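You operate a simulated robot arm through the tools that you are given. There is no shell and no other tool.

Carry out the task below with a simulated robot arm. There is one attempt and no reset: what you move stays moved.

JOB
Plug the reading lamp in, light it at LOW and turn the recline dial to REST.
Fine: switch the lamp off before plugging in; it stays on at the end. Where these are worked on the way, their far stop is far enough and under half their travel is too little: reading lamp switch.

Only the result counts: the job must be done as asked and must still hold three seconds after the hand-in. Knocking over, shifting, dropping, spilling or breaking anything else fails it.

ROBOT AND FRAMES
A 7-joint arm with a two-finger parallel gripper, fixed in place. Base frame: the origin is at the foot of the arm, x ahead of it, y to its left, z up. Units: mm, rad, N and s.
With the tool pointing down near the work surface it reaches from about 100 to 660 mm from the base axis. Its first joint turns from -2.897 to 2.897 rad. Payload 3.91 kg.
Tool frame: the origin (TCP) lies between the finger pads and is the grasp point; the fingertips stand 30 mm ahead of it; z points along the fingers, y is the line along which they close. The gripper opens to 110 mm. The fingers are 20 mm wide and 10 mm thick; the gripper's body (48 by 112 mm) begins 55 mm behind the TCP.
Orientation is told as [roll, pitch, yaw] about the base's x, y, z axes, in that order, counted from this pose: with the fingers straight down and closing along the base's y, the tool's x points along the base's -x, its y along +y and its z along -z.

CONTROLS
- The arm moves only by the tool nudge_tool. Its argument "increments" is text: rows parted by semicolons, each of 6 numbers parted by spaces: the shift along the base's x, y, z in cm, then the turn, a rotation vector about the base's x, y, z in rad. In form: x y z ax ay az; .... A call has 1 to 20 rows; each row is the pose to reach, as a shift and turn from the pose commanded when the call began. "grip" is the opening, from 0 (shut) to 1 (fully open), set as the call begins (left out, the last holds). Rows are played at 5 a second. More than 50 mm and 0.15 rad between two rows, or a gripper value outside its range, and nothing of the call is played. Where a pose cannot be reached the arm comes as near as it can. A force on the tool above 40 N (or 10 N above the force at the start of the call, whichever is more), or a blocked arm, ends the call early, and 0.2 s more pass. The fingers move at their own pace (about 153 mm/s each) and stop on an object; they squeeze with about 26 N. The grip force told is the motor's: it shows also when the fingers shut on nothing. Time passes only in rows, and 0.2 s behind the last, so rows that repeat a pose let the fingers close. It gives the time, the measured TCP pose, the force on the tool (base axes), the opening and the grip force at its end, in the units of the frame above (readings bear some noise), with the torque about the TCP (base axes, N m) and any sound that the robot's microphone picked up, and new pictures: "views" is both (left out), scene, wrist or none.
- Cameras (640 x 400 px; columns grow to the right, rows downward): "scene" is fixed at [49.7, 650.9, 1708.7]; the picture's right is [-0.81, -0.59, 0.00], its down [-0.41, 0.56, -0.72] and it looks along [0.43, -0.58, -0.70] (base axes); focal length 221 px, centre (320, 200). "wrist" rides on the gripper at [77, 7, -114] in the tool frame; the picture's right is [-0.09, 1.00, 0.00], its down [-0.80, -0.07, -0.59] and it looks along [-0.59, -0.05, 0.80] (tool axes); focal length 270 px, centre (320, 200). There is no depth. A picture from a camera that has moved, and an enlarged one, comes with that camera's place and axes in the base frame and with its lens.
- move_column(by): slides the trunk up (or, below 0, down) by that many mm; the arm rides with it, the base frame stays. It gives what a move gives, with no picture.
- enlarge(camera, box): a new picture of the part [left, top, right, bottom] of that camera's present view, enlarged. It takes no simulated time.
- hand_in(): hands the job in; it is judged then, once.

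Places have to be worked out from the pictures, the camera data and where the tool is seen. Open the gripper and draw the arm clear of the work before you hand the job in, unless the task says otherwise.

The tools are called after "Emit:" by a JSON object that holds its "op" and its "data". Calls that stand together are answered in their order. nudge_tool: Moves the arm, as the interface text tells. Its arguments: {"type":"object","properties":{"increments":{"type":"string"},"grip":{"type":"number"},"views":{"type":"string","enum":["both","scene","wrist","none"]}},"required":["increments"]} The other tools are called the same way: move_column (by) slides the trunk up or down; enlarge (camera, box) takes an enlarged picture of a part of a camera's view; hand_in () hands the job in.

At the start:

```text
time_s: 0.0
eef_pos: [243.5, -230.6, 1459.9]
tool_rot: [0.002, 0.0, 0.0]
force: [0.0, 0.2, -0.4]
moment: [0.01, 0.01, -0.03]
width: 110.0
grip_force: 0.1
trunk travel left (down, up): [-553.0, 57.0]
```

scene: 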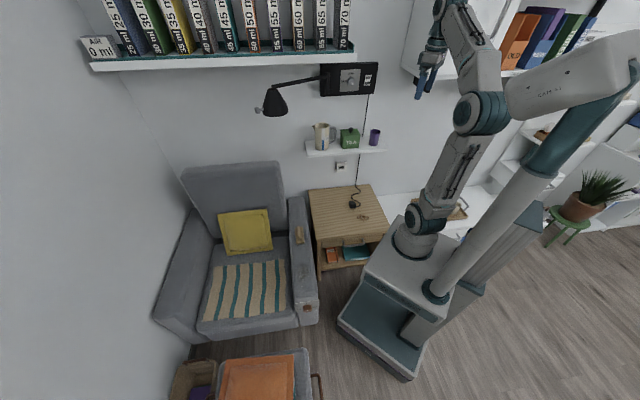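
wrist: 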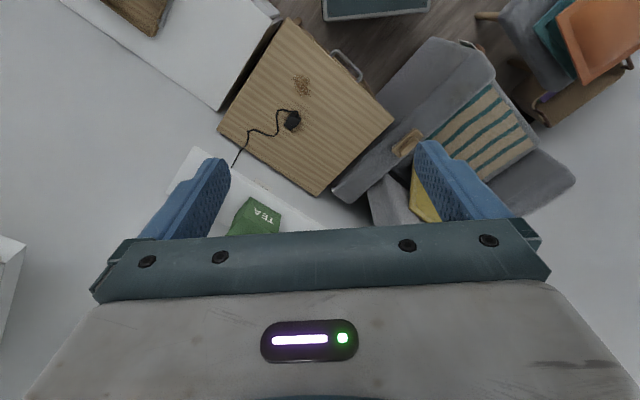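

I'll look closely at the lamp, socket, plug and recline dial before moving anything.

Emit:
{"op": "enlarge", "data": {"camera": "scene", "box": [240, 50, 400, 150]}}

Emit:
{"op": "enlarge", "data": {"camera": "scene", "box": [300, 140, 400, 220]}}

Emit:
{"op": "enlarge", "data": {"camera": "scene", "box": [260, 200, 360, 320]}}

Emit:
{"op": "enlarge", "data": {"camera": "wrist", "box": [220, 60, 460, 210]}}

```text
4.00 times, centred on (320, 100) of scene
camera zoom: at [49.7, 650.9, 1708.7], right [-0.81, -0.59, 0.0], down [-0.41, 0.56, -0.72], along [0.43, -0.58, -0.7], focal length 885 px, centre (320, 600)
```

zoom: 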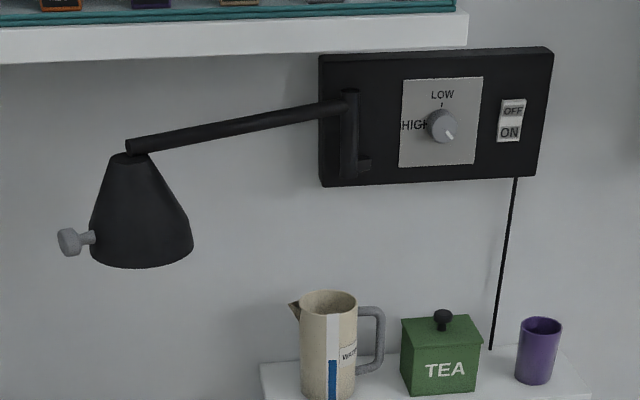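

```text
5.00 times, centred on (350, 180) of scene
camera zoom: at [49.7, 650.9, 1708.7], right [-0.81, -0.59, 0.0], down [-0.41, 0.56, -0.72], along [0.43, -0.58, -0.7], focal length 1106 px, centre (170, 300)
```

zoom: 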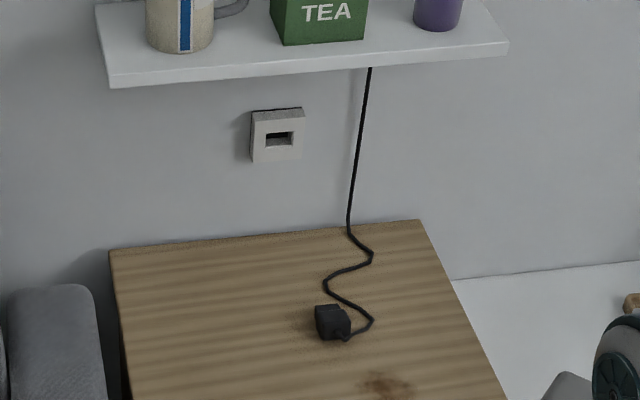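

```text
3.33 times, centred on (310, 260) of scene
camera zoom: at [49.7, 650.9, 1708.7], right [-0.81, -0.59, 0.0], down [-0.41, 0.56, -0.72], along [0.43, -0.58, -0.7], focal length 738 px, centre (353, 0)
```

zoom: 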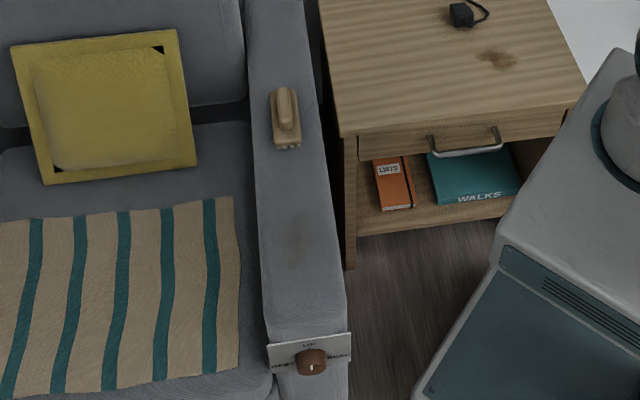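

```text
2.67 times, centred on (340, 135) of wrist
camera zoom: at [168.0, -223.7, 1573.8], right [0.09, 1.0, 0.0], down [0.8, -0.07, 0.59], along [0.59, -0.05, -0.8], focal length 721 px, centre (267, 373)
```

zoom: 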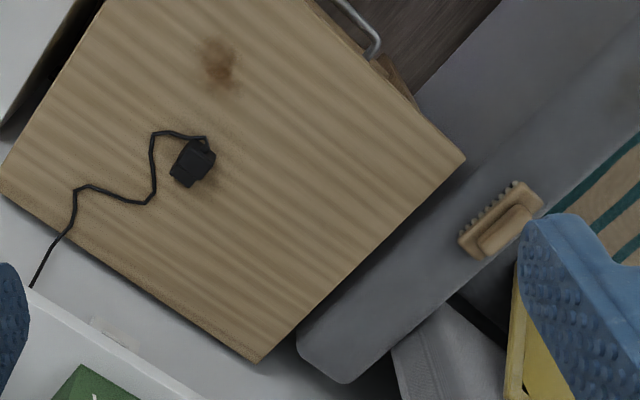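

The plug lies on the table near (507, -354, 620), and the wall looks rotated about 45° (facing direction (0.707, -0.707)), roughly 830 mm out. I'll yaw the tool to square up with the wall and look.

Emit:
{"op": "nudge_tool", "data": {"increments": "0 0 0 0 0 -0.131; 0 0 0 0 0 -0.262; 0 0 0 0 0 -0.393; 0 0 0 0 0 -0.524; 0 0 0 0 0 -0.655; 0 0 0 0 0 -0.785; 0 0 0 0 0 -0.785", "views": "both"}}

```text
time_s: 1.6
eef_pos: [244.1, -230.9, 1461.0]
tool_rot: [0.0, 0.0, -0.786]
force: [0.5, 0.6, -0.3]
moment: [0.0, 0.0, 0.02]
width: 110.2
grip_force: 0.1
trunk travel left (down, up): [-553.0, 57.0]
camera wrist: at [195.6, -171.0, 1574.4], right [0.77, 0.64, 0.0], down [0.52, -0.62, 0.59], along [0.38, -0.46, -0.8], focal length 270 px, centre (320, 200)
```

scene: 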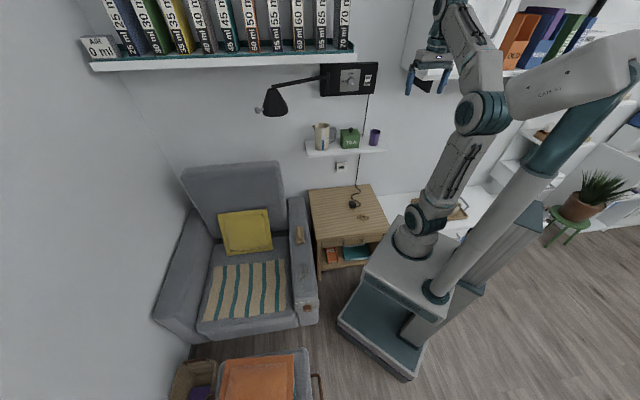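
wrist: 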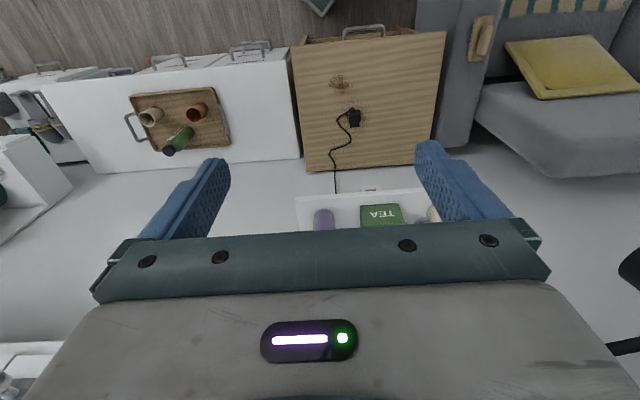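

The view squares up well now. I'll pitch the tool upward about 60° while moving toward the lamp panel so the wrist camera can see the panel.

Emit:
{"op": "nudge_tool", "data": {"increments": "2.4 -0.9 0 -0.093 -0.093 0; 4.8 -1.7 0 -0.186 -0.186 0; 7.2 -2.6 0 -0.278 -0.278 0; 9.6 -3.5 0 -0.371 -0.371 0; 11.9 -4.3 0 -0.464 -0.464 0; 14.3 -5.2 0 -0.557 -0.557 0; 16.7 -6 0 -0.65 -0.65 0; 19.1 -6.9 0 -0.742 -0.742 0; 19.1 -6.9 0 -0.742 -0.742 0"}}

```text
time_s: 3.6
eef_pos: [436.2, -300.5, 1460.4]
tool_rot: [0.001, -1.051, -0.781]
force: [0.8, 1.2, 0.0]
moment: [0.0, 0.0, -0.03]
width: 109.8
grip_force: 0.1
trunk travel left (down, up): [-553.0, 57.0]
camera wrist: at [343.8, -197.7, 1449.3], right [0.73, 0.67, 0.08], down [-0.13, 0.03, 0.99], along [0.66, -0.74, 0.11], focal length 270 px, centre (320, 200)
```

scene: 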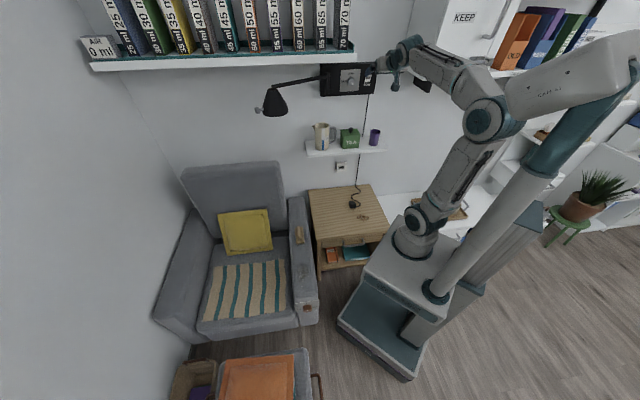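
wrist: 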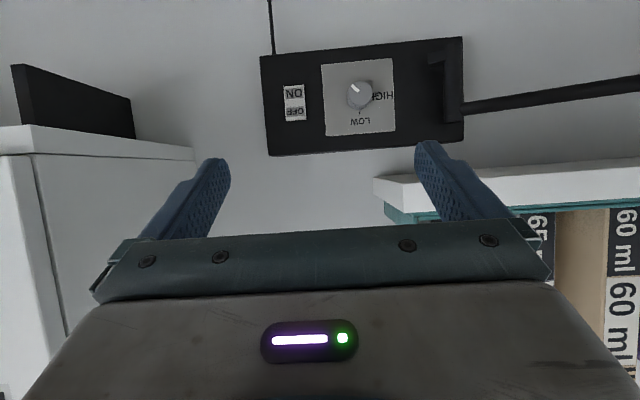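

The panel is in view, upside down. I'll enlarge it to read the switch and knob.

Emit:
{"op": "enlarge", "data": {"camera": "wrist", "box": [256, 30, 416, 160]}}

Emit:
{"op": "enlarge", "data": {"camera": "wrist", "box": [270, 70, 330, 130]}}

Emit:
{"op": "enlarge", "data": {"camera": "scene", "box": [330, 60, 390, 100]}}

```text
3.08 times, centred on (336, 95) of wrist
camera zoom: at [343.8, -197.7, 1449.3], right [0.73, 0.67, 0.08], down [-0.13, 0.03, 0.99], along [0.66, -0.74, 0.11], focal length 832 px, centre (271, 523)
```

zoom: 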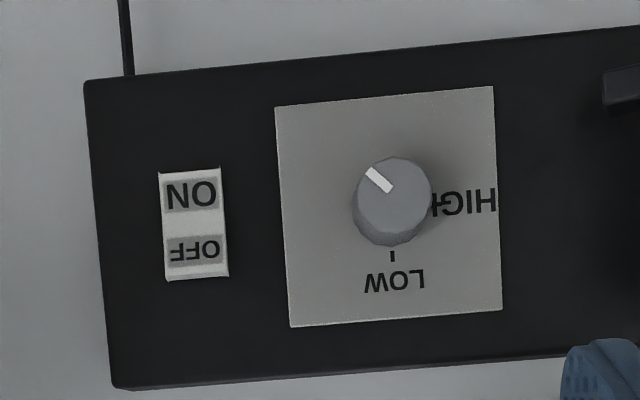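

```text
6.67 times, centred on (300, 100) of wrist
camera zoom: at [343.8, -197.7, 1449.3], right [0.73, 0.67, 0.08], down [-0.13, 0.03, 0.99], along [0.66, -0.74, 0.11], focal length 1802 px, centre (453, 867)
```

zoom: 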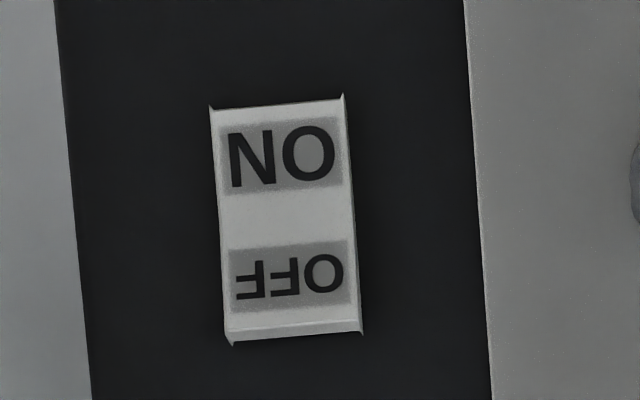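

```text
10.00 times, centred on (360, 80) of scene
camera zoom: at [49.7, 650.9, 1708.7], right [-0.81, -0.59, 0.0], down [-0.41, 0.56, -0.72], along [0.43, -0.58, -0.7], focal length 2212 px, centre (-80, 1400)
```

zoom: 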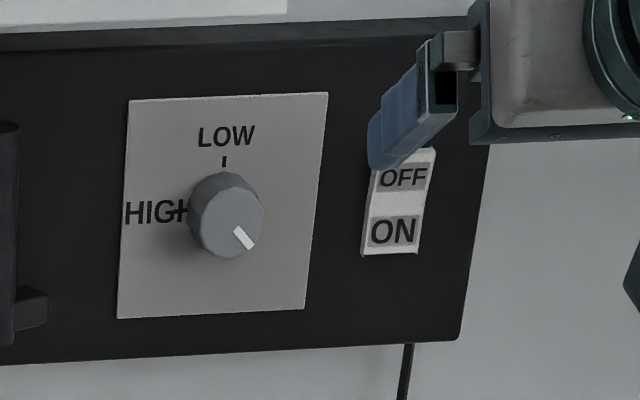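

The rocker has its OFF half (top) sticking out, so the lamp is currently ON. Triangulation puts the switch near (596, -512, 1353) and the knob near (660, -448, 1352). I'll shut the fingers, level the tool at the wall and stop about 75 mm short of the OFF half.

Emit:
{"op": "nudge_tool", "data": {"increments": "1.7 -2.8 -1.8 -0.074 -0.074 0; 3.4 -5.6 -3.6 -0.147 -0.147 0; 5.1 -8.3 -5.3 -0.221 -0.221 0; 6.8 -11.1 -7.1 -0.295 -0.295 0; 8.5 -13.9 -8.9 -0.368 -0.368 0; 8.5 -13.9 -8.9 -0.368 -0.368 0", "grip": 0}}

```text
time_s: 5.0
eef_pos: [523.1, -438.7, 1372.1]
tool_rot: [1.648, -1.567, -2.431]
force: [0.3, 0.3, -1.1]
moment: [-0.03, 0.03, -0.04]
width: 0.1
grip_force: 25.6
out of reach, approached as far as the arm can: row 3, 4
trunk travel left (down, up): [-553.0, 57.0]
camera wrist: at [446.6, -351.6, 1294.2], right [0.7, 0.7, 0.09], down [-0.47, 0.37, 0.8], along [0.53, -0.61, 0.59], focal length 270 px, centre (320, 200)
```

scene: 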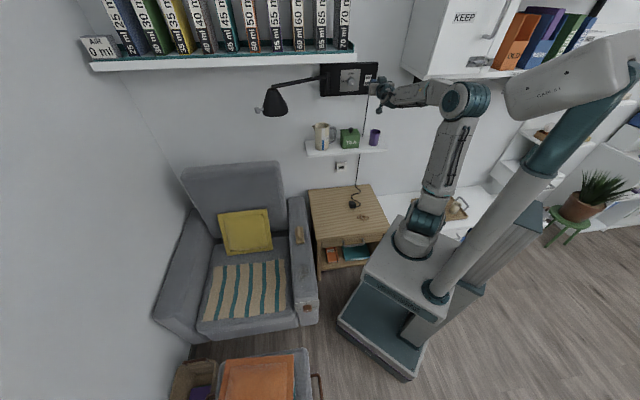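
wrist: 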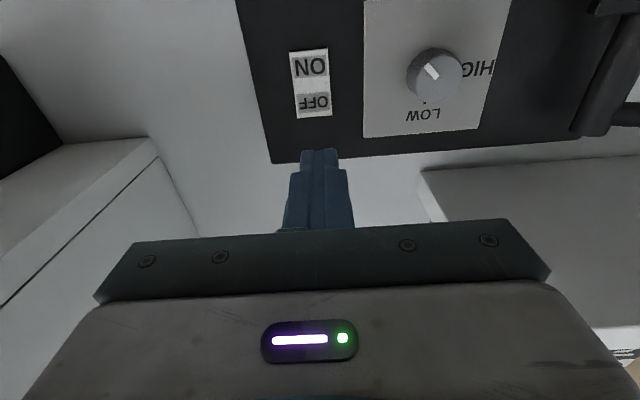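

The tool is level and about 75 mm off the panel. I'll enlarge to line up the fingertip with the OFF half.

Emit:
{"op": "enlarge", "data": {"camera": "wrist", "box": [260, 30, 380, 180]}}

Emit:
{"op": "enlarge", "data": {"camera": "scene", "box": [340, 60, 400, 110]}}

```text
2.67 times, centred on (320, 105) of wrist
camera zoom: at [446.6, -351.6, 1294.2], right [0.7, 0.7, 0.09], down [-0.47, 0.37, 0.8], along [0.53, -0.61, 0.59], focal length 721 px, centre (320, 453)
```

zoom: 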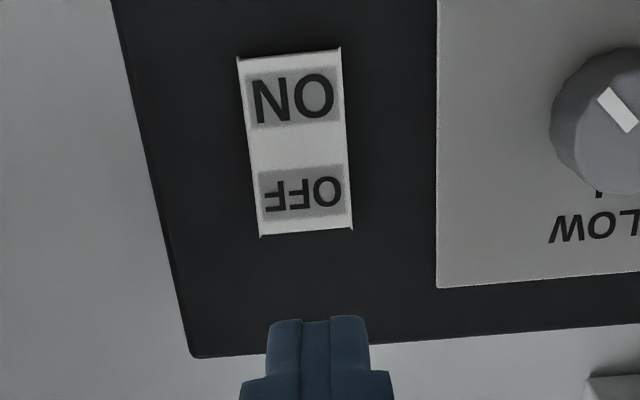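

```text
8.00 times, centred on (370, 85) of scene
camera zoom: at [49.7, 650.9, 1708.7], right [-0.81, -0.59, 0.0], down [-0.41, 0.56, -0.72], along [0.43, -0.58, -0.7], focal length 1770 px, centre (-80, 1120)
```

zoom: 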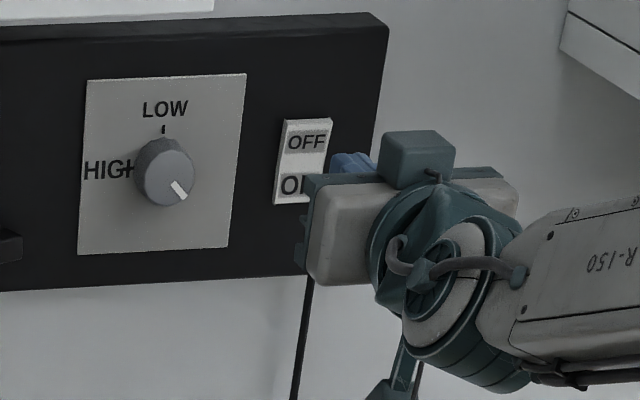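

The OFF label works out at about d=796 mm along the wall direction, z≈1362. I'll shift 4 mm right and 4 mm down and approach to about 15 mm short.

Emit:
{"op": "nudge_tool", "data": {"increments": "1.2 -1.7 -0.4 0 0 0; 2.4 -2.8 -0.4 0 0 0; 3.5 -3.9 -0.4 0 0 0; 4.5 -5.1 -0.4 0 0 0; 4.5 -5.1 -0.4 0 0 0", "grip": 0}}

Emit:
{"op": "enlarge", "data": {"camera": "wrist", "box": [250, 50, 410, 180]}}

```text
time_s: 6.2
eef_pos: [565.6, -490.5, 1366.7]
tool_rot: [0.1, -1.57, -0.889]
force: [-0.7, 0.8, -0.3]
moment: [0.05, -0.01, -0.02]
width: 0.0
grip_force: 26.0
trunk travel left (down, up): [-553.0, 57.0]
camera wrist: at [489.4, -404.5, 1289.4], right [0.7, 0.7, 0.09], down [-0.47, 0.37, 0.8], along [0.53, -0.61, 0.59], focal length 270 px, centre (320, 200)
```

scene: 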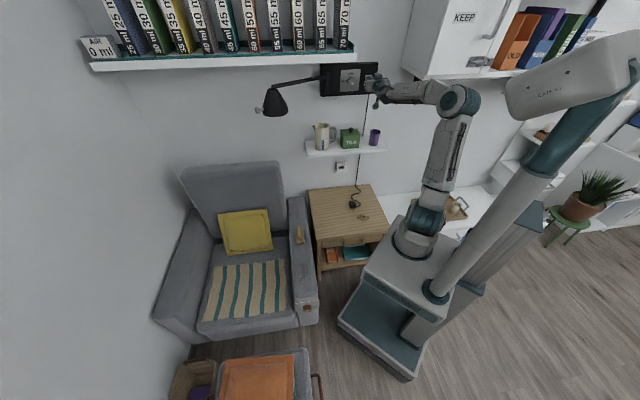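
wrist: 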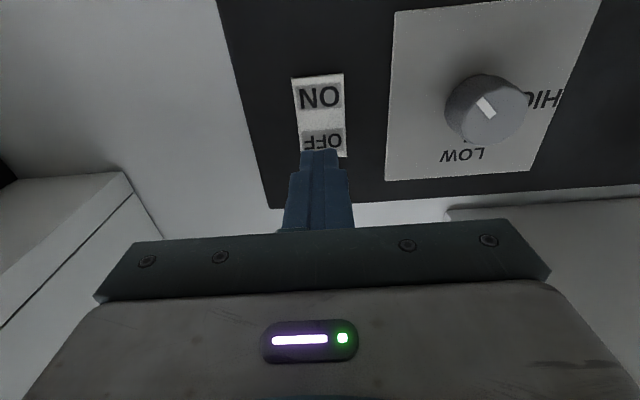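

```text
3.08 times, centred on (330, 115) of wrist
camera zoom: at [489.4, -404.5, 1289.4], right [0.7, 0.7, 0.09], down [-0.47, 0.37, 0.8], along [0.53, -0.61, 0.59], focal length 832 px, centre (289, 462)
```

zoom: 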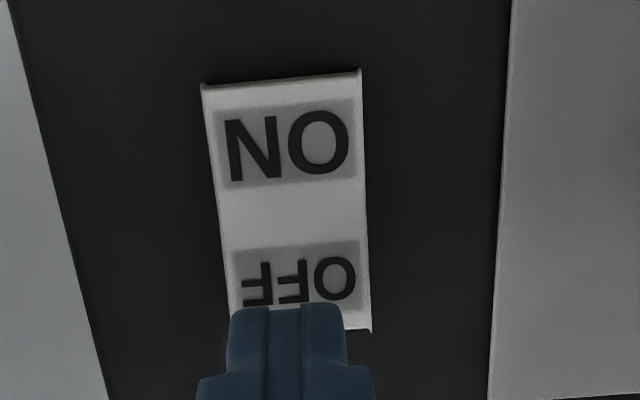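

I'm about 15 mm short with the tip over the OFF half. I'll shift 3 mm left and press in small steps.

Emit:
{"op": "nudge_tool", "data": {"increments": "0.64 -0.21 0 0 0 0; 0.92 -0.49 0 0 0 0; 1.06 -0.63 0 0 0 0; 1.2 -0.77 0 0 0 0; 1.34 -0.92 0 0 0 0; 1.49 -1.06 0 0 0 0; 1.63 -1.2 0 0 0 0; 1.77 -1.34 0 0 0 0", "grip": 0, "views": "wrist"}}

Emit:
{"op": "enlarge", "data": {"camera": "wrist", "box": [250, 50, 410, 180]}}

```text
time_s: 8.0
eef_pos: [582.4, -500.6, 1365.9]
tool_rot: [0.499, -1.571, -1.285]
force: [-12.2, 9.9, -5.2]
moment: [0.22, 0.23, -0.08]
width: 0.0
grip_force: 26.2
trunk travel left (down, up): [-553.0, 57.0]
camera wrist: at [506.1, -415.5, 1289.4], right [0.7, 0.7, 0.09], down [-0.47, 0.37, 0.8], along [0.53, -0.61, 0.59], focal length 270 px, centre (320, 200)
```

wrist: 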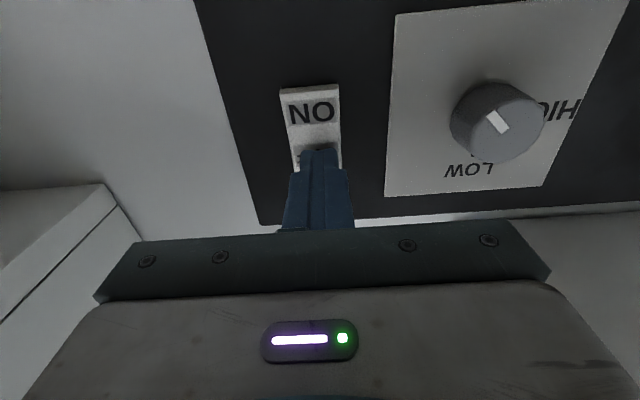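

```text
3.08 times, centred on (330, 115) of wrist
camera zoom: at [506.1, -415.5, 1289.4], right [0.7, 0.7, 0.09], down [-0.47, 0.37, 0.8], along [0.53, -0.61, 0.59], focal length 832 px, centre (289, 462)
```

zoom: 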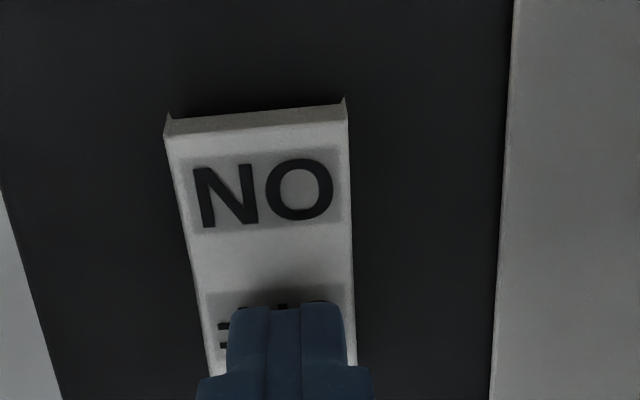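

The rocker has tipped (the ON end now stands out). I'll push 2–3 mm more to be sure of the stop, then back off and check.

Emit:
{"op": "nudge_tool", "data": {"increments": "0.14 -0.14 0 0 0 0; 0.25 -0.25 0 0 0 0; 0.25 -0.25 0 0 0 0", "grip": 0, "views": "none"}}

Emit:
{"op": "nudge_tool", "data": {"increments": "-1.5 1.5 0 0 0 0; -4.5 4.5 0 0 0 0; -4.5 4.5 0 0 0 0", "grip": 0, "views": "wrist"}}

Emit:
{"op": "enlarge", "data": {"camera": "wrist", "box": [260, 30, 420, 160]}}

```text
time_s: 8.8
eef_pos: [583.0, -501.6, 1371.2]
tool_rot: [-3.136, -1.569, 2.351]
force: [-24.3, 21.2, -10.5]
moment: [0.42, 0.46, -0.09]
width: 0.0
grip_force: 26.2
trunk travel left (down, up): [-553.0, 57.0]
```

```text
time_s: 9.6
eef_pos: [542.7, -462.4, 1367.1]
tool_rot: [-0.212, -1.571, -0.574]
force: [0.3, 0.1, 0.1]
moment: [0.04, -0.01, -0.02]
width: 0.0
grip_force: 26.3
trunk travel left (down, up): [-553.0, 57.0]
camera wrist: at [465.9, -374.9, 1289.3], right [0.7, 0.7, 0.09], down [-0.47, 0.37, 0.8], along [0.53, -0.61, 0.59], focal length 270 px, centre (320, 200)
```

wrist: 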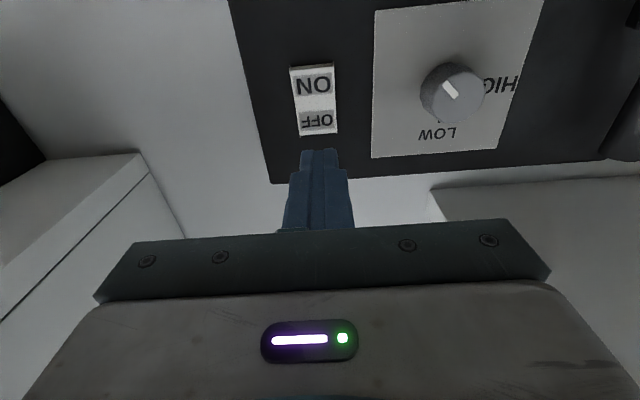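

```text
3.08 times, centred on (340, 95) of wrist
camera zoom: at [465.9, -374.9, 1289.3], right [0.7, 0.7, 0.09], down [-0.47, 0.37, 0.8], along [0.53, -0.61, 0.59], focal length 832 px, centre (258, 523)
```

zoom: 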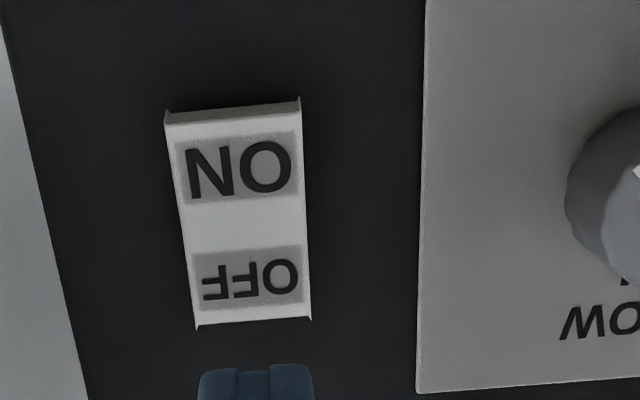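

The rocker holds at OFF. I'm next to the brightness knob, so I'll set that first; enlarging it now.

Emit:
{"op": "enlarge", "data": {"camera": "wrist", "box": [370, 20, 530, 150]}}

Emit:
{"op": "enlarge", "data": {"camera": "scene", "box": [336, 66, 366, 92]}}

```text
3.08 times, centred on (450, 85) of wrist
camera zoom: at [465.9, -374.9, 1289.3], right [0.7, 0.7, 0.09], down [-0.47, 0.37, 0.8], along [0.53, -0.61, 0.59], focal length 832 px, centre (-80, 554)
```

zoom: 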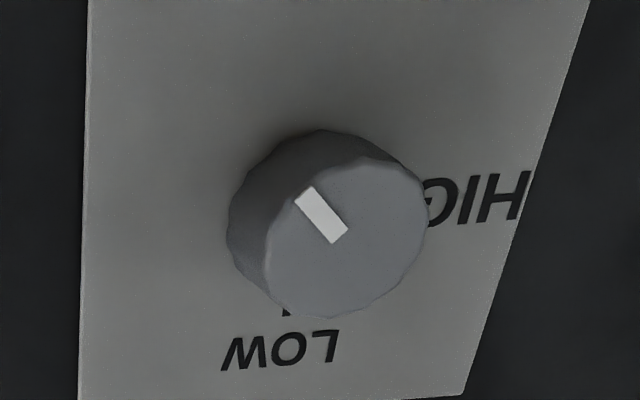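

```text
15.38 times, centred on (351, 79) of scene
camera zoom: at [49.7, 650.9, 1708.7], right [-0.81, -0.59, 0.0], down [-0.41, 0.56, -0.72], along [0.43, -0.58, -0.7], focal length 3404 px, centre (-157, 2062)
```

zoom: 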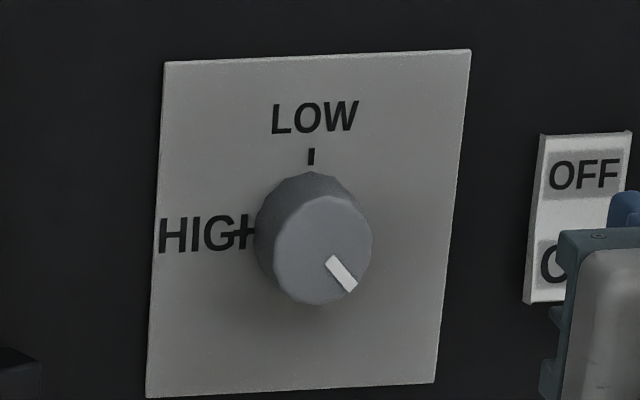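

The knob front is at about d=779, u=150, z=1349 with a 36 mm diameter. Its pointer sits about 135° clockwise of LOW. I'll move in front of it, roll the tool clockwise about 67° and open to about 66 mm.

Emit:
{"op": "nudge_tool", "data": {"increments": "1.5 1.9 -0.5 0 0 0; 3 3.7 -0.9 0 0 0; 4.5 5.6 -1.4 0 0 0; 6 7.4 -1.8 0 0 0; 6 7.4 -1.8 0.104 -0.103 0; 6 7.4 -1.8 0.207 -0.206 0; 6 7.4 -1.8 0.311 -0.309 0; 6 7.4 -1.8 0.415 -0.413 0; 6 7.4 -1.8 0.518 -0.516 0; 6 7.4 -1.8 0.622 -0.619 0; 6 7.4 -1.8 0.726 -0.722 0; 6 7.4 -1.8 0.829 -0.825 0; 6 7.4 -1.8 0.829 -0.825 0", "grip": 0.6}}

```text
time_s: 12.4
eef_pos: [601.3, -386.6, 1348.6]
tool_rot: [1.57, -0.399, -2.353]
force: [-0.6, -0.3, 0.1]
moment: [0.0, 0.01, -0.01]
width: 66.2
grip_force: 0.0
trunk travel left (down, up): [-553.0, 57.0]
camera wrist: at [571.8, -253.5, 1325.1], right [0.22, 0.22, 0.95], down [-0.96, -0.12, 0.25], along [0.17, -0.97, 0.18], focal length 270 px, centre (320, 200)
```

scene: 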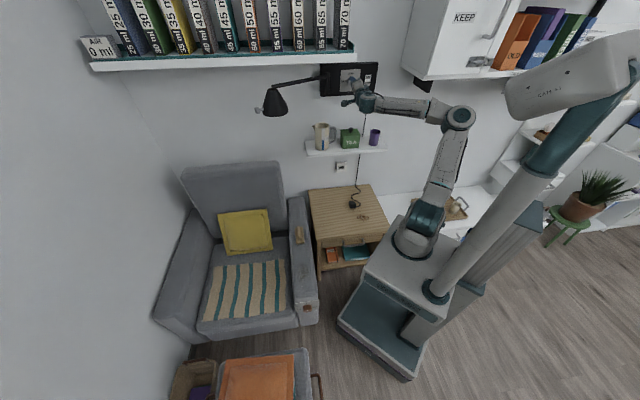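
wrist: 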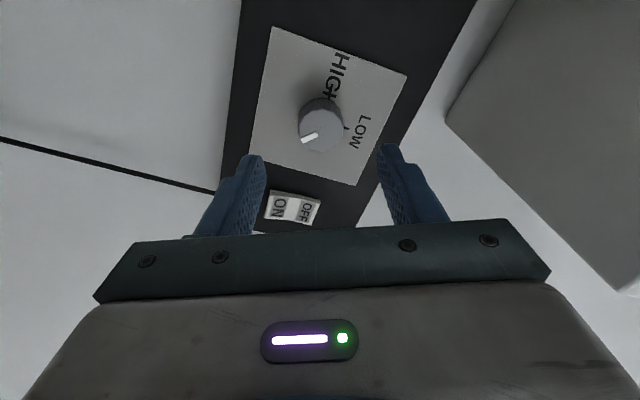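

The roll worked. I'll enlarge to check alignment before moving onto the knob.

Emit:
{"op": "enlarge", "data": {"camera": "wrist", "box": [260, 80, 380, 170]}}

```text
4.44 times, centred on (320, 125) of wrist
camera zoom: at [571.8, -253.5, 1325.1], right [0.22, 0.22, 0.95], down [-0.96, -0.12, 0.25], along [0.17, -0.97, 0.18], focal length 1201 px, centre (320, 533)
```

zoom: 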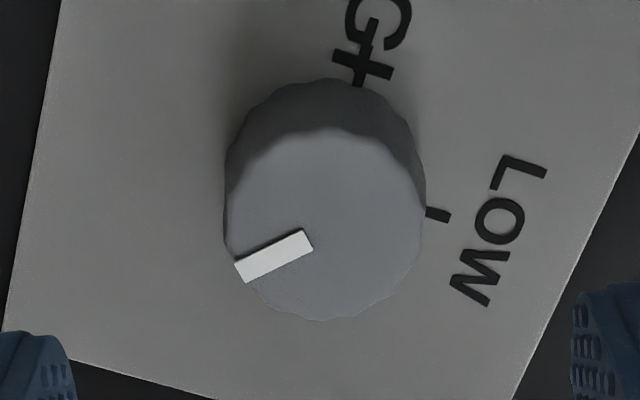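

Aligned to within about 1 mm. Moving forward 65 mm so the fingertips straddle the knob just short of the plate.

Emit:
{"op": "nudge_tool", "data": {"increments": "1.5 -1.5 0.1 0 0 0; 3 -3 0.1 0 0 0; 4 -4 0.1 0 0 0; 4.6 -4.6 0.1 0 0 0; 4.6 -4.6 0.1 0 0 0", "grip": 0.6, "views": "wrist"}}

Emit:
{"op": "enlarge", "data": {"camera": "wrist", "box": [240, 80, 400, 200]}}

```text
time_s: 13.6
eef_pos: [647.9, -431.5, 1348.9]
tool_rot: [1.567, -0.402, -2.354]
force: [0.8, 0.5, -0.8]
moment: [0.0, 0.0, -0.01]
width: 66.0
grip_force: 0.0
trunk travel left (down, up): [-553.0, 57.0]
camera wrist: at [618.6, -299.0, 1325.2], right [0.22, 0.22, 0.95], down [-0.96, -0.12, 0.25], along [0.17, -0.97, 0.18], focal length 270 px, centre (320, 200)
```

wrist: 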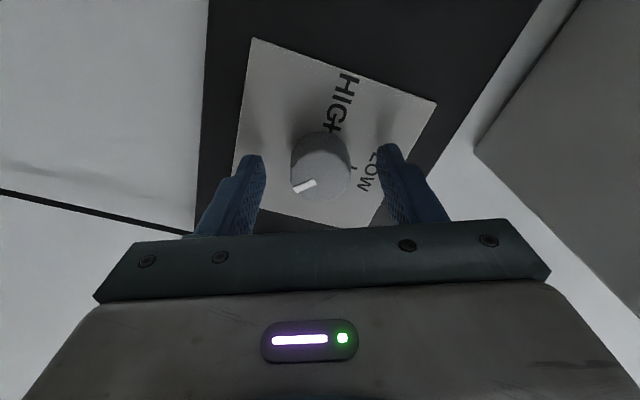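

```text
3.33 times, centred on (320, 140) of wrist
camera zoom: at [618.6, -299.0, 1325.2], right [0.22, 0.22, 0.95], down [-0.96, -0.12, 0.25], along [0.17, -0.97, 0.18], focal length 901 px, centre (320, 400)
```

zoom: 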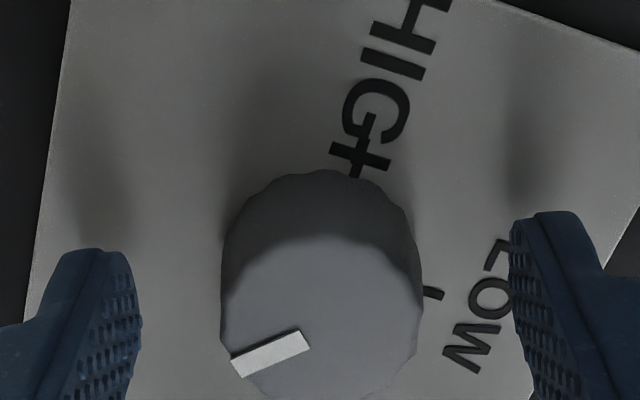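

The fingers straddle the knob, so I'll close on it.

Emit:
{"op": "nudge_tool", "data": {"increments": "0 0 0 0 0 0; 0 0 0 0 0 0; 0 0 0 0 0 0", "grip": 0, "views": "wrist"}}

```text
time_s: 14.4
eef_pos: [647.7, -433.1, 1349.6]
tool_rot: [1.568, -0.401, -2.354]
force: [0.6, -0.1, 0.2]
moment: [0.0, -0.05, -0.02]
width: 34.9
grip_force: 45.3
trunk travel left (down, up): [-553.0, 57.0]
camera wrist: at [618.6, -299.1, 1325.1], right [0.22, 0.22, 0.95], down [-0.96, -0.12, 0.25], along [0.17, -0.97, 0.18], focal length 270 px, centre (320, 200)
```

wrist: 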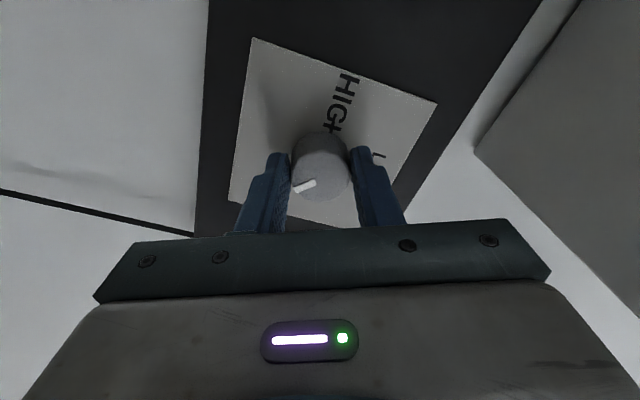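

Gripped at 34.9 mm. Turning counter-clockwise, first half.

Emit:
{"op": "nudge_tool", "data": {"increments": "0 0 0 -0.092 0.0918 0; 0 0 0 -0.184 0.1837 0; 0 0 0 -0.276 0.2755 0; 0 0 0 -0.368 0.3674 0; 0 0 0 -0.46 0.4592 0; 0 0 0 -0.552 0.551 0; 0 0 0 -0.644 0.643 0; 0 0 0 -0.736 0.7347 0; 0 0 0 -0.828 0.8266 0; 0 0 0 -0.828 0.8266 0", "grip": 0, "views": "both"}}

Emit:
{"op": "enlarge", "data": {"camera": "wrist", "box": [240, 80, 400, 210]}}

```text
time_s: 16.6
eef_pos: [646.9, -434.6, 1347.7]
tool_rot: [-0.289, -1.563, -0.5]
force: [-21.3, 10.6, -29.2]
moment: [0.65, 0.59, -0.36]
width: 34.9
grip_force: 45.4
trunk travel left (down, up): [-553.0, 57.0]
camera wrist: at [569.9, -347.5, 1271.0], right [0.71, 0.7, 0.09], down [-0.47, 0.37, 0.81], along [0.53, -0.61, 0.59], focal length 270 px, centre (320, 200)
```

scene: 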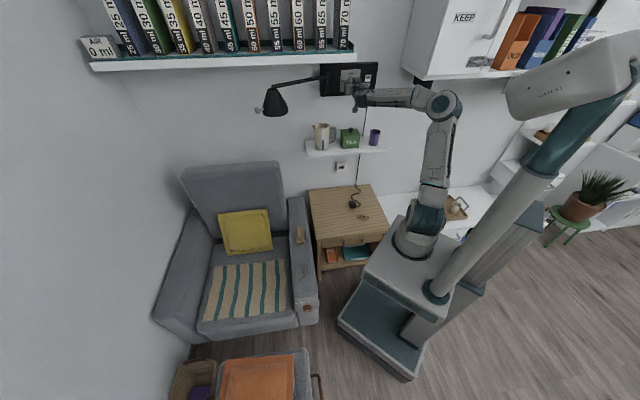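
wrist: 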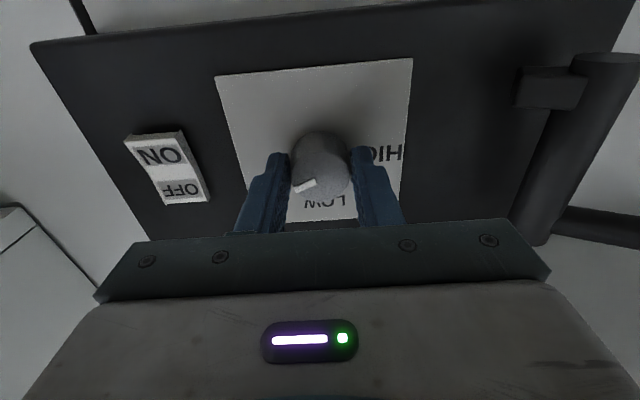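

```text
3.08 times, centred on (320, 145) of wrist
camera zoom: at [569.9, -347.5, 1271.0], right [0.71, 0.7, 0.09], down [-0.47, 0.37, 0.81], along [0.53, -0.61, 0.59], focal length 832 px, centre (320, 369)
```

zoom: 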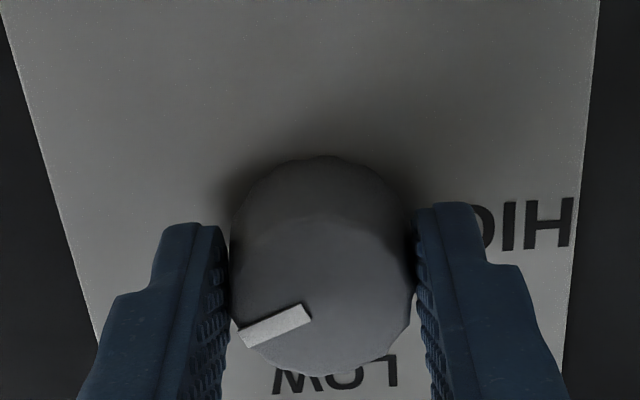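

The knob is turning with the fingers, but side force has built up (z -29, back -22), so I'll relieve it by shifting slightly down and back.

Emit:
{"op": "nudge_tool", "data": {"increments": "-0.05 0.05 -0.1 0 0 0; -0.14 0.1 -0.2 0 0 0; -0.14 0.1 -0.2 0 0 0", "grip": 0, "views": "none"}}

```text
time_s: 17.4
eef_pos: [646.1, -433.9, 1347.2]
tool_rot: [-0.403, -1.57, -0.384]
force: [-4.9, -1.7, -15.2]
moment: [0.46, 0.46, 0.0]
width: 34.8
grip_force: 45.0
trunk travel left (down, up): [-553.0, 57.0]
```

Another 2 mm down, then continuing the turn in part.

Emit:
{"op": "nudge_tool", "data": {"increments": "0 0 -0.1 0 0 0; 0 0 -0.2 -0.06 0.06 0; 0 0 -0.2 -0.152 0.152 0; 0 0 -0.2 -0.244 0.2437 0; 0 0 -0.2 -0.336 0.3355 0; 0 0 -0.2 -0.42 0.4194 0; 0 0 -0.2 -0.42 0.4194 0", "grip": 0, "views": "none"}}

```text
time_s: 19.0
eef_pos: [644.9, -435.8, 1348.2]
tool_rot: [-1.573, -0.975, 0.782]
force: [13.1, -17.2, 20.5]
moment: [-0.37, -0.41, -0.25]
width: 34.8
grip_force: 44.8
trunk travel left (down, up): [-553.0, 57.0]
```

Force reversed (z +20, pulling forward), so I'll relax toward that by 1.5–2 mm and complete the turn.

Emit:
{"op": "nudge_tool", "data": {"increments": "0.06 -0.06 0.1 0 0 0; 0.12 -0.12 0.2 0 0 0; 0.12 -0.12 0.2 -0.09 0.09 0; 0.12 -0.12 0.2 -0.18 0.18 0; 0.12 -0.12 0.2 -0.27 0.27 0; 0.12 -0.12 0.2 -0.34 0.34 0; 0.12 -0.12 0.2 -0.403 0.403 0; 0.12 -0.12 0.2 -0.403 0.403 0", "grip": 0, "views": "both"}}

Emit:
{"op": "enlarge", "data": {"camera": "wrist", "box": [240, 80, 400, 210]}}

Emit:
{"op": "enlarge", "data": {"camera": "scene", "box": [336, 66, 366, 92]}}

```text
time_s: 20.8
eef_pos: [644.6, -435.8, 1347.0]
tool_rot: [-1.572, -0.407, 0.783]
force: [1.1, -11.7, 16.1]
moment: [-0.31, -0.33, -0.37]
width: 34.9
grip_force: 45.0
trunk travel left (down, up): [-553.0, 57.0]
camera wrist: at [516.0, -401.5, 1311.6], right [0.34, 0.33, -0.88], down [0.08, 0.92, 0.38], along [0.94, -0.2, 0.28], focal length 270 px, centre (320, 200)
```

scene: 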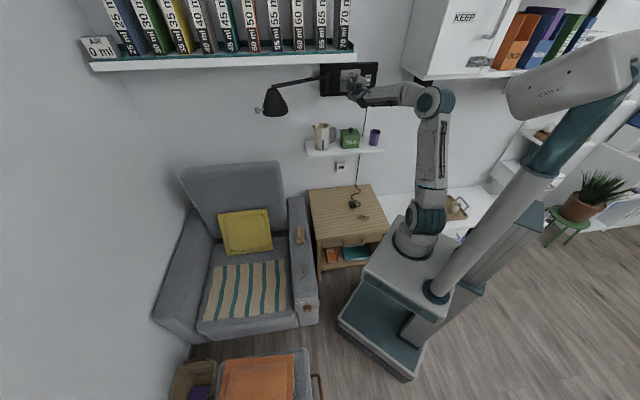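
wrist: 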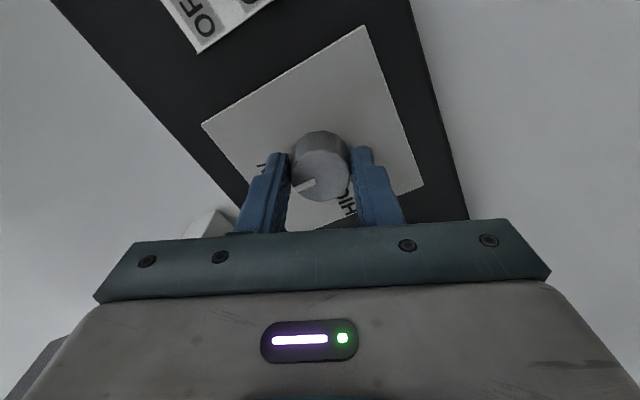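

```text
3.08 times, centred on (320, 145) of wrist
camera zoom: at [516.0, -401.5, 1311.6], right [0.34, 0.33, -0.88], down [0.08, 0.92, 0.38], along [0.94, -0.2, 0.28], focal length 832 px, centre (320, 369)
```

zoom: 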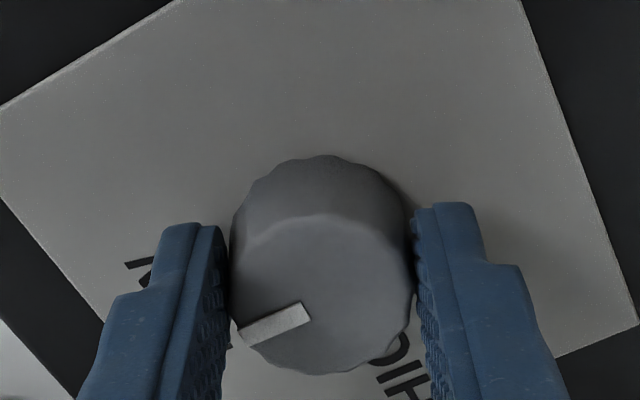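

```text
15.38 times, centred on (351, 79) of scene
camera zoom: at [49.7, 650.9, 1708.7], right [-0.81, -0.59, 0.0], down [-0.41, 0.56, -0.72], along [0.43, -0.58, -0.7], focal length 3404 px, centre (-157, 2062)
```

zoom: 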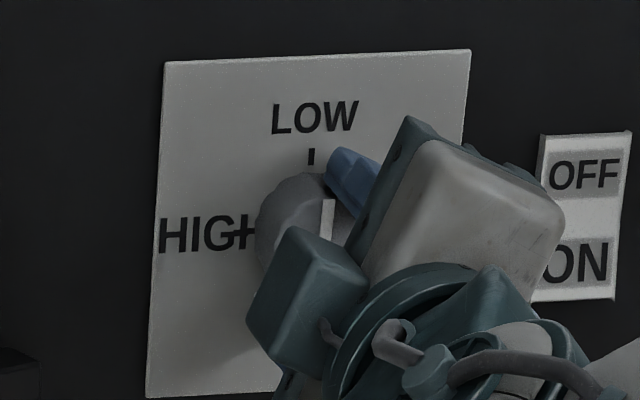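

The pointer now looks close to LOW. I'll open, back off 70 mm and check it.

Emit:
{"op": "nudge_tool", "data": {"increments": "0 0 0 0 0 0; 0 0 0 0 0 0; -1.5 1.5 0 0 0 0; -3.5 3.5 0 0 0 0; -6 6 0 0 0 0; -6 6 0 0 0 0", "grip": 0.6}}

Emit:
{"op": "enlarge", "data": {"camera": "wrist", "box": [240, 60, 400, 190]}}

Emit:
{"op": "enlarge", "data": {"camera": "scene", "box": [336, 66, 366, 92]}}

```text
time_s: 22.2
eef_pos: [585.8, -372.1, 1348.0]
tool_rot: [-1.571, -0.406, 0.781]
force: [0.3, -0.6, -0.7]
moment: [0.04, -0.03, 0.01]
width: 65.8
grip_force: 0.1
trunk travel left (down, up): [-553.0, 57.0]
camera wrist: at [456.6, -338.0, 1310.7], right [0.34, 0.34, -0.88], down [0.08, 0.92, 0.38], along [0.94, -0.2, 0.28], focal length 270 px, centre (320, 200)
```

scene: 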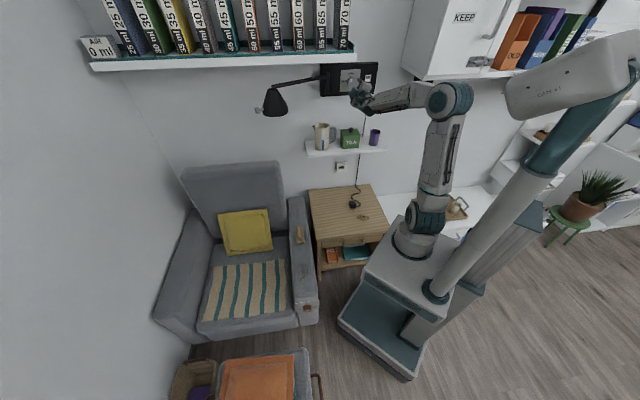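
wrist: 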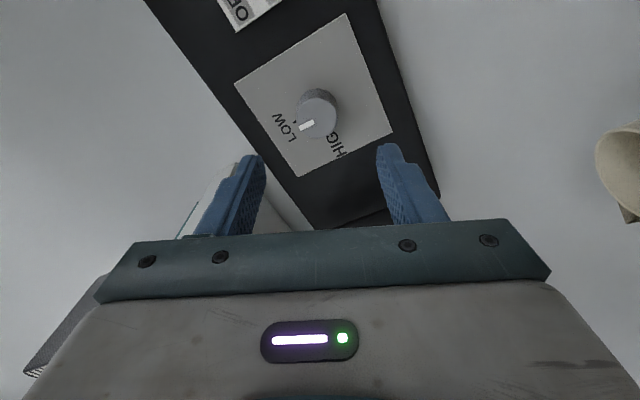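

```text
3.08 times, centred on (320, 125) of wrist
camera zoom: at [456.6, -338.0, 1310.7], right [0.34, 0.34, -0.88], down [0.08, 0.92, 0.38], along [0.94, -0.2, 0.28], focal length 832 px, centre (320, 431)
```

zoom: 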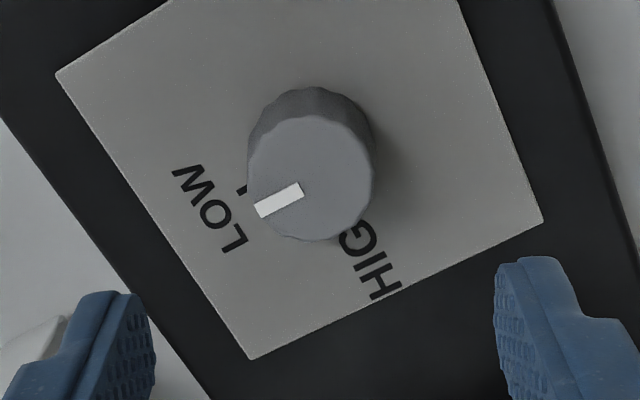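

```text
15.38 times, centred on (351, 79) of scene
camera zoom: at [49.7, 650.9, 1708.7], right [-0.81, -0.59, 0.0], down [-0.41, 0.56, -0.72], along [0.43, -0.58, -0.7], focal length 3404 px, centre (-157, 2062)
```

zoom: 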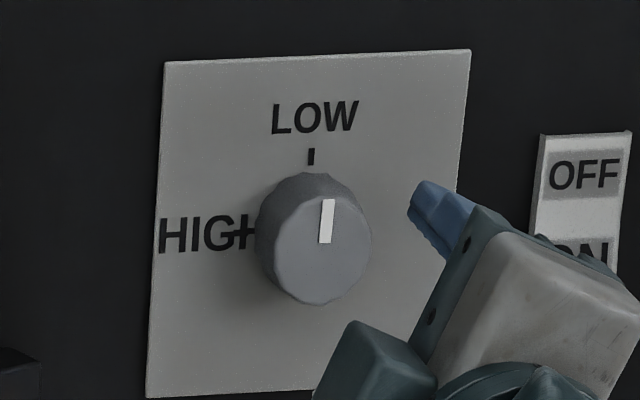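

The pointer sits on LOW. Next is the plug: I'll retract and roll the tool back level, then point it down and lower the trunk.

Emit:
{"op": "nudge_tool", "data": {"increments": "-2.3 0.8 0 0.092 -0.0917 0; -4.7 1.5 0 0.184 -0.1833 0; -7 2.3 0 0.276 -0.275 0; -9.4 3.1 0 0.369 -0.3667 0; -11.7 3.8 0 0.461 -0.458 0; -14 4.6 0 0.553 -0.55 0; -16.4 5.4 0 0.645 -0.642 0; -18.7 6.2 0 0.737 -0.733 0; -21 6.9 0 0.829 -0.825 0; -21 6.9 0 0.829 -0.825 0", "grip": 0.5, "views": "none"}}

Emit:
{"op": "nudge_tool", "data": {"increments": "-0.5 0.5 0.5 0.098 0.098 0; -1 1 1 0.196 0.196 0; -1.5 1.5 1.5 0.295 0.295 0; -2 2 2 0.393 0.393 0; -2.5 2.5 2.5 0.491 0.491 0; -3 3 3 0.589 0.589 0; -3.5 3.5 3.5 0.687 0.687 0; -4 4 4 0.785 0.785 0; -4.5 4.5 4.5 0.884 0.884 0; -5 5 5 0.982 0.982 0; -5 5 5 1.08 1.08 0; -5 5 5 1.111 1.111 0; -5 5 5 1.111 1.111 0", "grip": 0.5, "views": "scene"}}

```text
time_s: 24.4
eef_pos: [377.7, -303.7, 1348.7]
tool_rot: [0.939, -1.561, -1.723]
force: [-0.7, -0.5, 0.3]
moment: [0.01, 0.01, -0.01]
width: 55.1
grip_force: 0.2
trunk travel left (down, up): [-553.0, 57.0]
```

```text
time_s: 27.2
eef_pos: [326.9, -254.7, 1398.3]
tool_rot: [0.0, 0.005, -0.791]
force: [-0.1, 0.1, -0.1]
moment: [0.0, 0.01, -0.02]
width: 55.0
grip_force: 0.0
out of reach, approached as far as the arm can: row 3
trunk travel left (down, up): [-553.0, 57.0]
```

scene: 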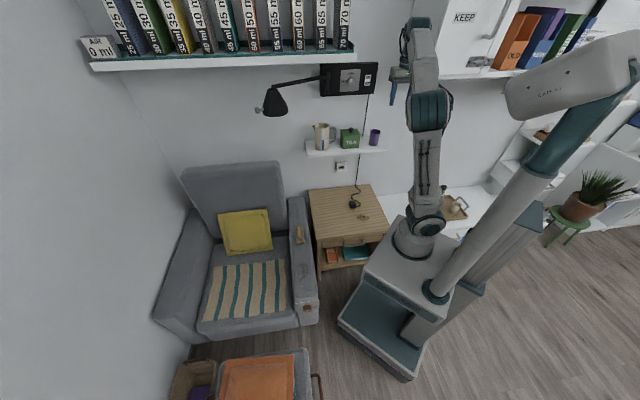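

Tool points down at d≈410, clear of the wall shelf. Lowering the trunk in two stages.

Emit:
{"op": "move_column", "data": {"by": -300}}

Emit:
{"op": "nudge_tool", "data": {"increments": "0 0 0 0 0 0", "grip": 0.5}}

```text
time_s: 30.2
eef_pos: [326.5, -254.7, 1097.9]
tool_rot: [-0.001, 0.006, -0.79]
force: [0.5, -0.4, 0.3]
moment: [0.02, -0.05, -0.01]
width: 55.2
grip_force: 0.0
trunk travel left (down, up): [-253.0, 357.0]
```

```text
time_s: 30.6
eef_pos: [328.3, -254.3, 1097.4]
tool_rot: [0.0, 0.006, -0.791]
force: [0.6, 0.3, 0.6]
moment: [0.0, -0.01, -0.03]
width: 55.1
grip_force: 0.0
trunk travel left (down, up): [-253.0, 357.0]
camera wrist: at [278.2, -194.9, 1212.1], right [0.77, 0.64, 0.0], down [0.51, -0.62, 0.59], along [0.38, -0.45, -0.81], focal length 270 px, centre (320, 200)
```

scene: 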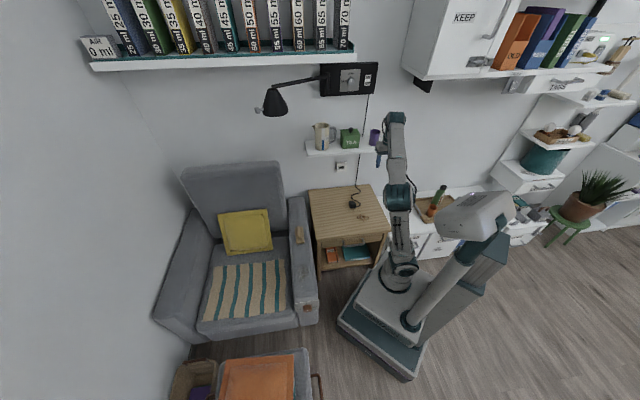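
wrist: 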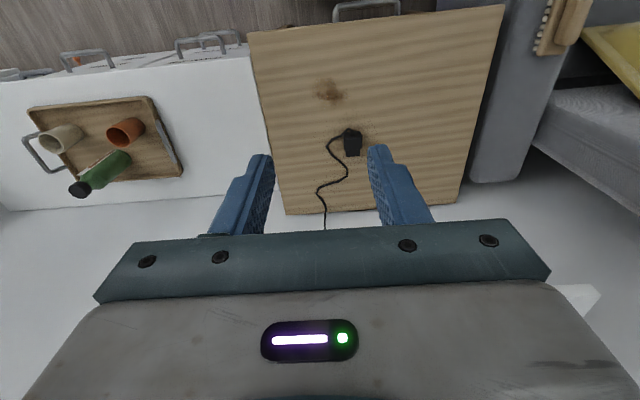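

All clear. I'll lower the remaining 253 mm and look at the plug.

Emit:
{"op": "move_column", "data": {"by": -253}}

Emit:
{"op": "nudge_tool", "data": {"increments": "0 0 0 0 0 0", "grip": 0.5}}

Emit:
{"op": "enlarge", "data": {"camera": "wrist", "box": [270, 60, 430, 180]}}

Emit:
{"op": "enlarge", "data": {"camera": "scene", "box": [325, 150, 385, 215]}}

```text
time_s: 33.2
eef_pos: [326.5, -254.3, 843.5]
tool_rot: [0.0, 0.005, -0.79]
force: [-0.6, -0.8, 0.6]
moment: [-0.01, -0.03, -0.01]
width: 55.0
grip_force: 0.2
trunk travel left (down, up): [0.0, 610.0]
```

```text
time_s: 33.6
eef_pos: [326.3, -254.3, 845.5]
tool_rot: [0.0, 0.005, -0.791]
force: [-0.2, 0.0, -0.1]
moment: [0.03, 0.01, 0.0]
width: 54.8
grip_force: 0.0
trunk travel left (down, up): [0.0, 610.0]
camera wrist: at [278.2, -194.9, 959.1], right [0.77, 0.64, 0.0], down [0.51, -0.62, 0.59], along [0.38, -0.45, -0.81], focal length 270 px, centre (320, 200)
```

scene: 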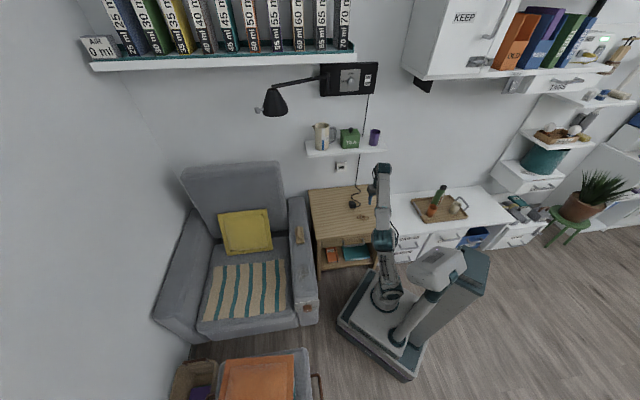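
wrist: 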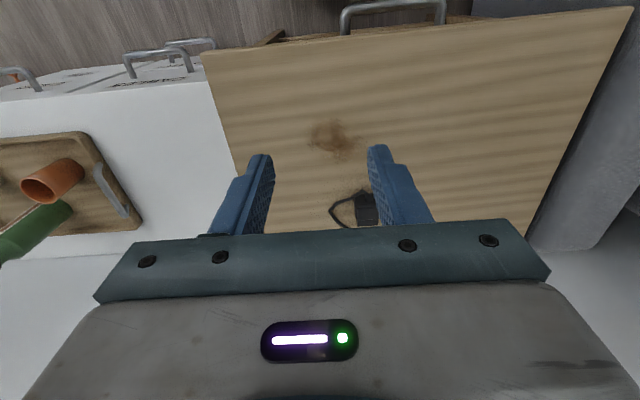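

```text
3.33 times, centred on (350, 120) of wrist
camera zoom: at [278.2, -194.9, 959.1], right [0.77, 0.64, 0.0], down [0.51, -0.62, 0.59], along [0.38, -0.45, -0.81], focal length 901 px, centre (220, 467)
```

zoom: 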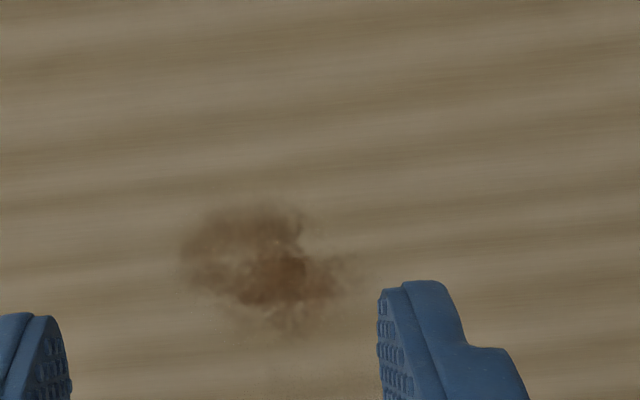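

```text
6.15 times, centred on (355, 182) of scene
camera zoom: at [49.7, 650.9, 1708.7], right [-0.81, -0.59, 0.0], down [-0.41, 0.56, -0.72], along [0.43, -0.58, -0.7], focal length 1362 px, centre (105, 308)
```

zoom: 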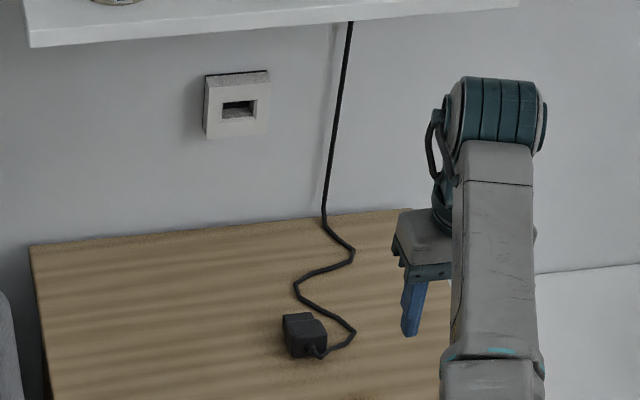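

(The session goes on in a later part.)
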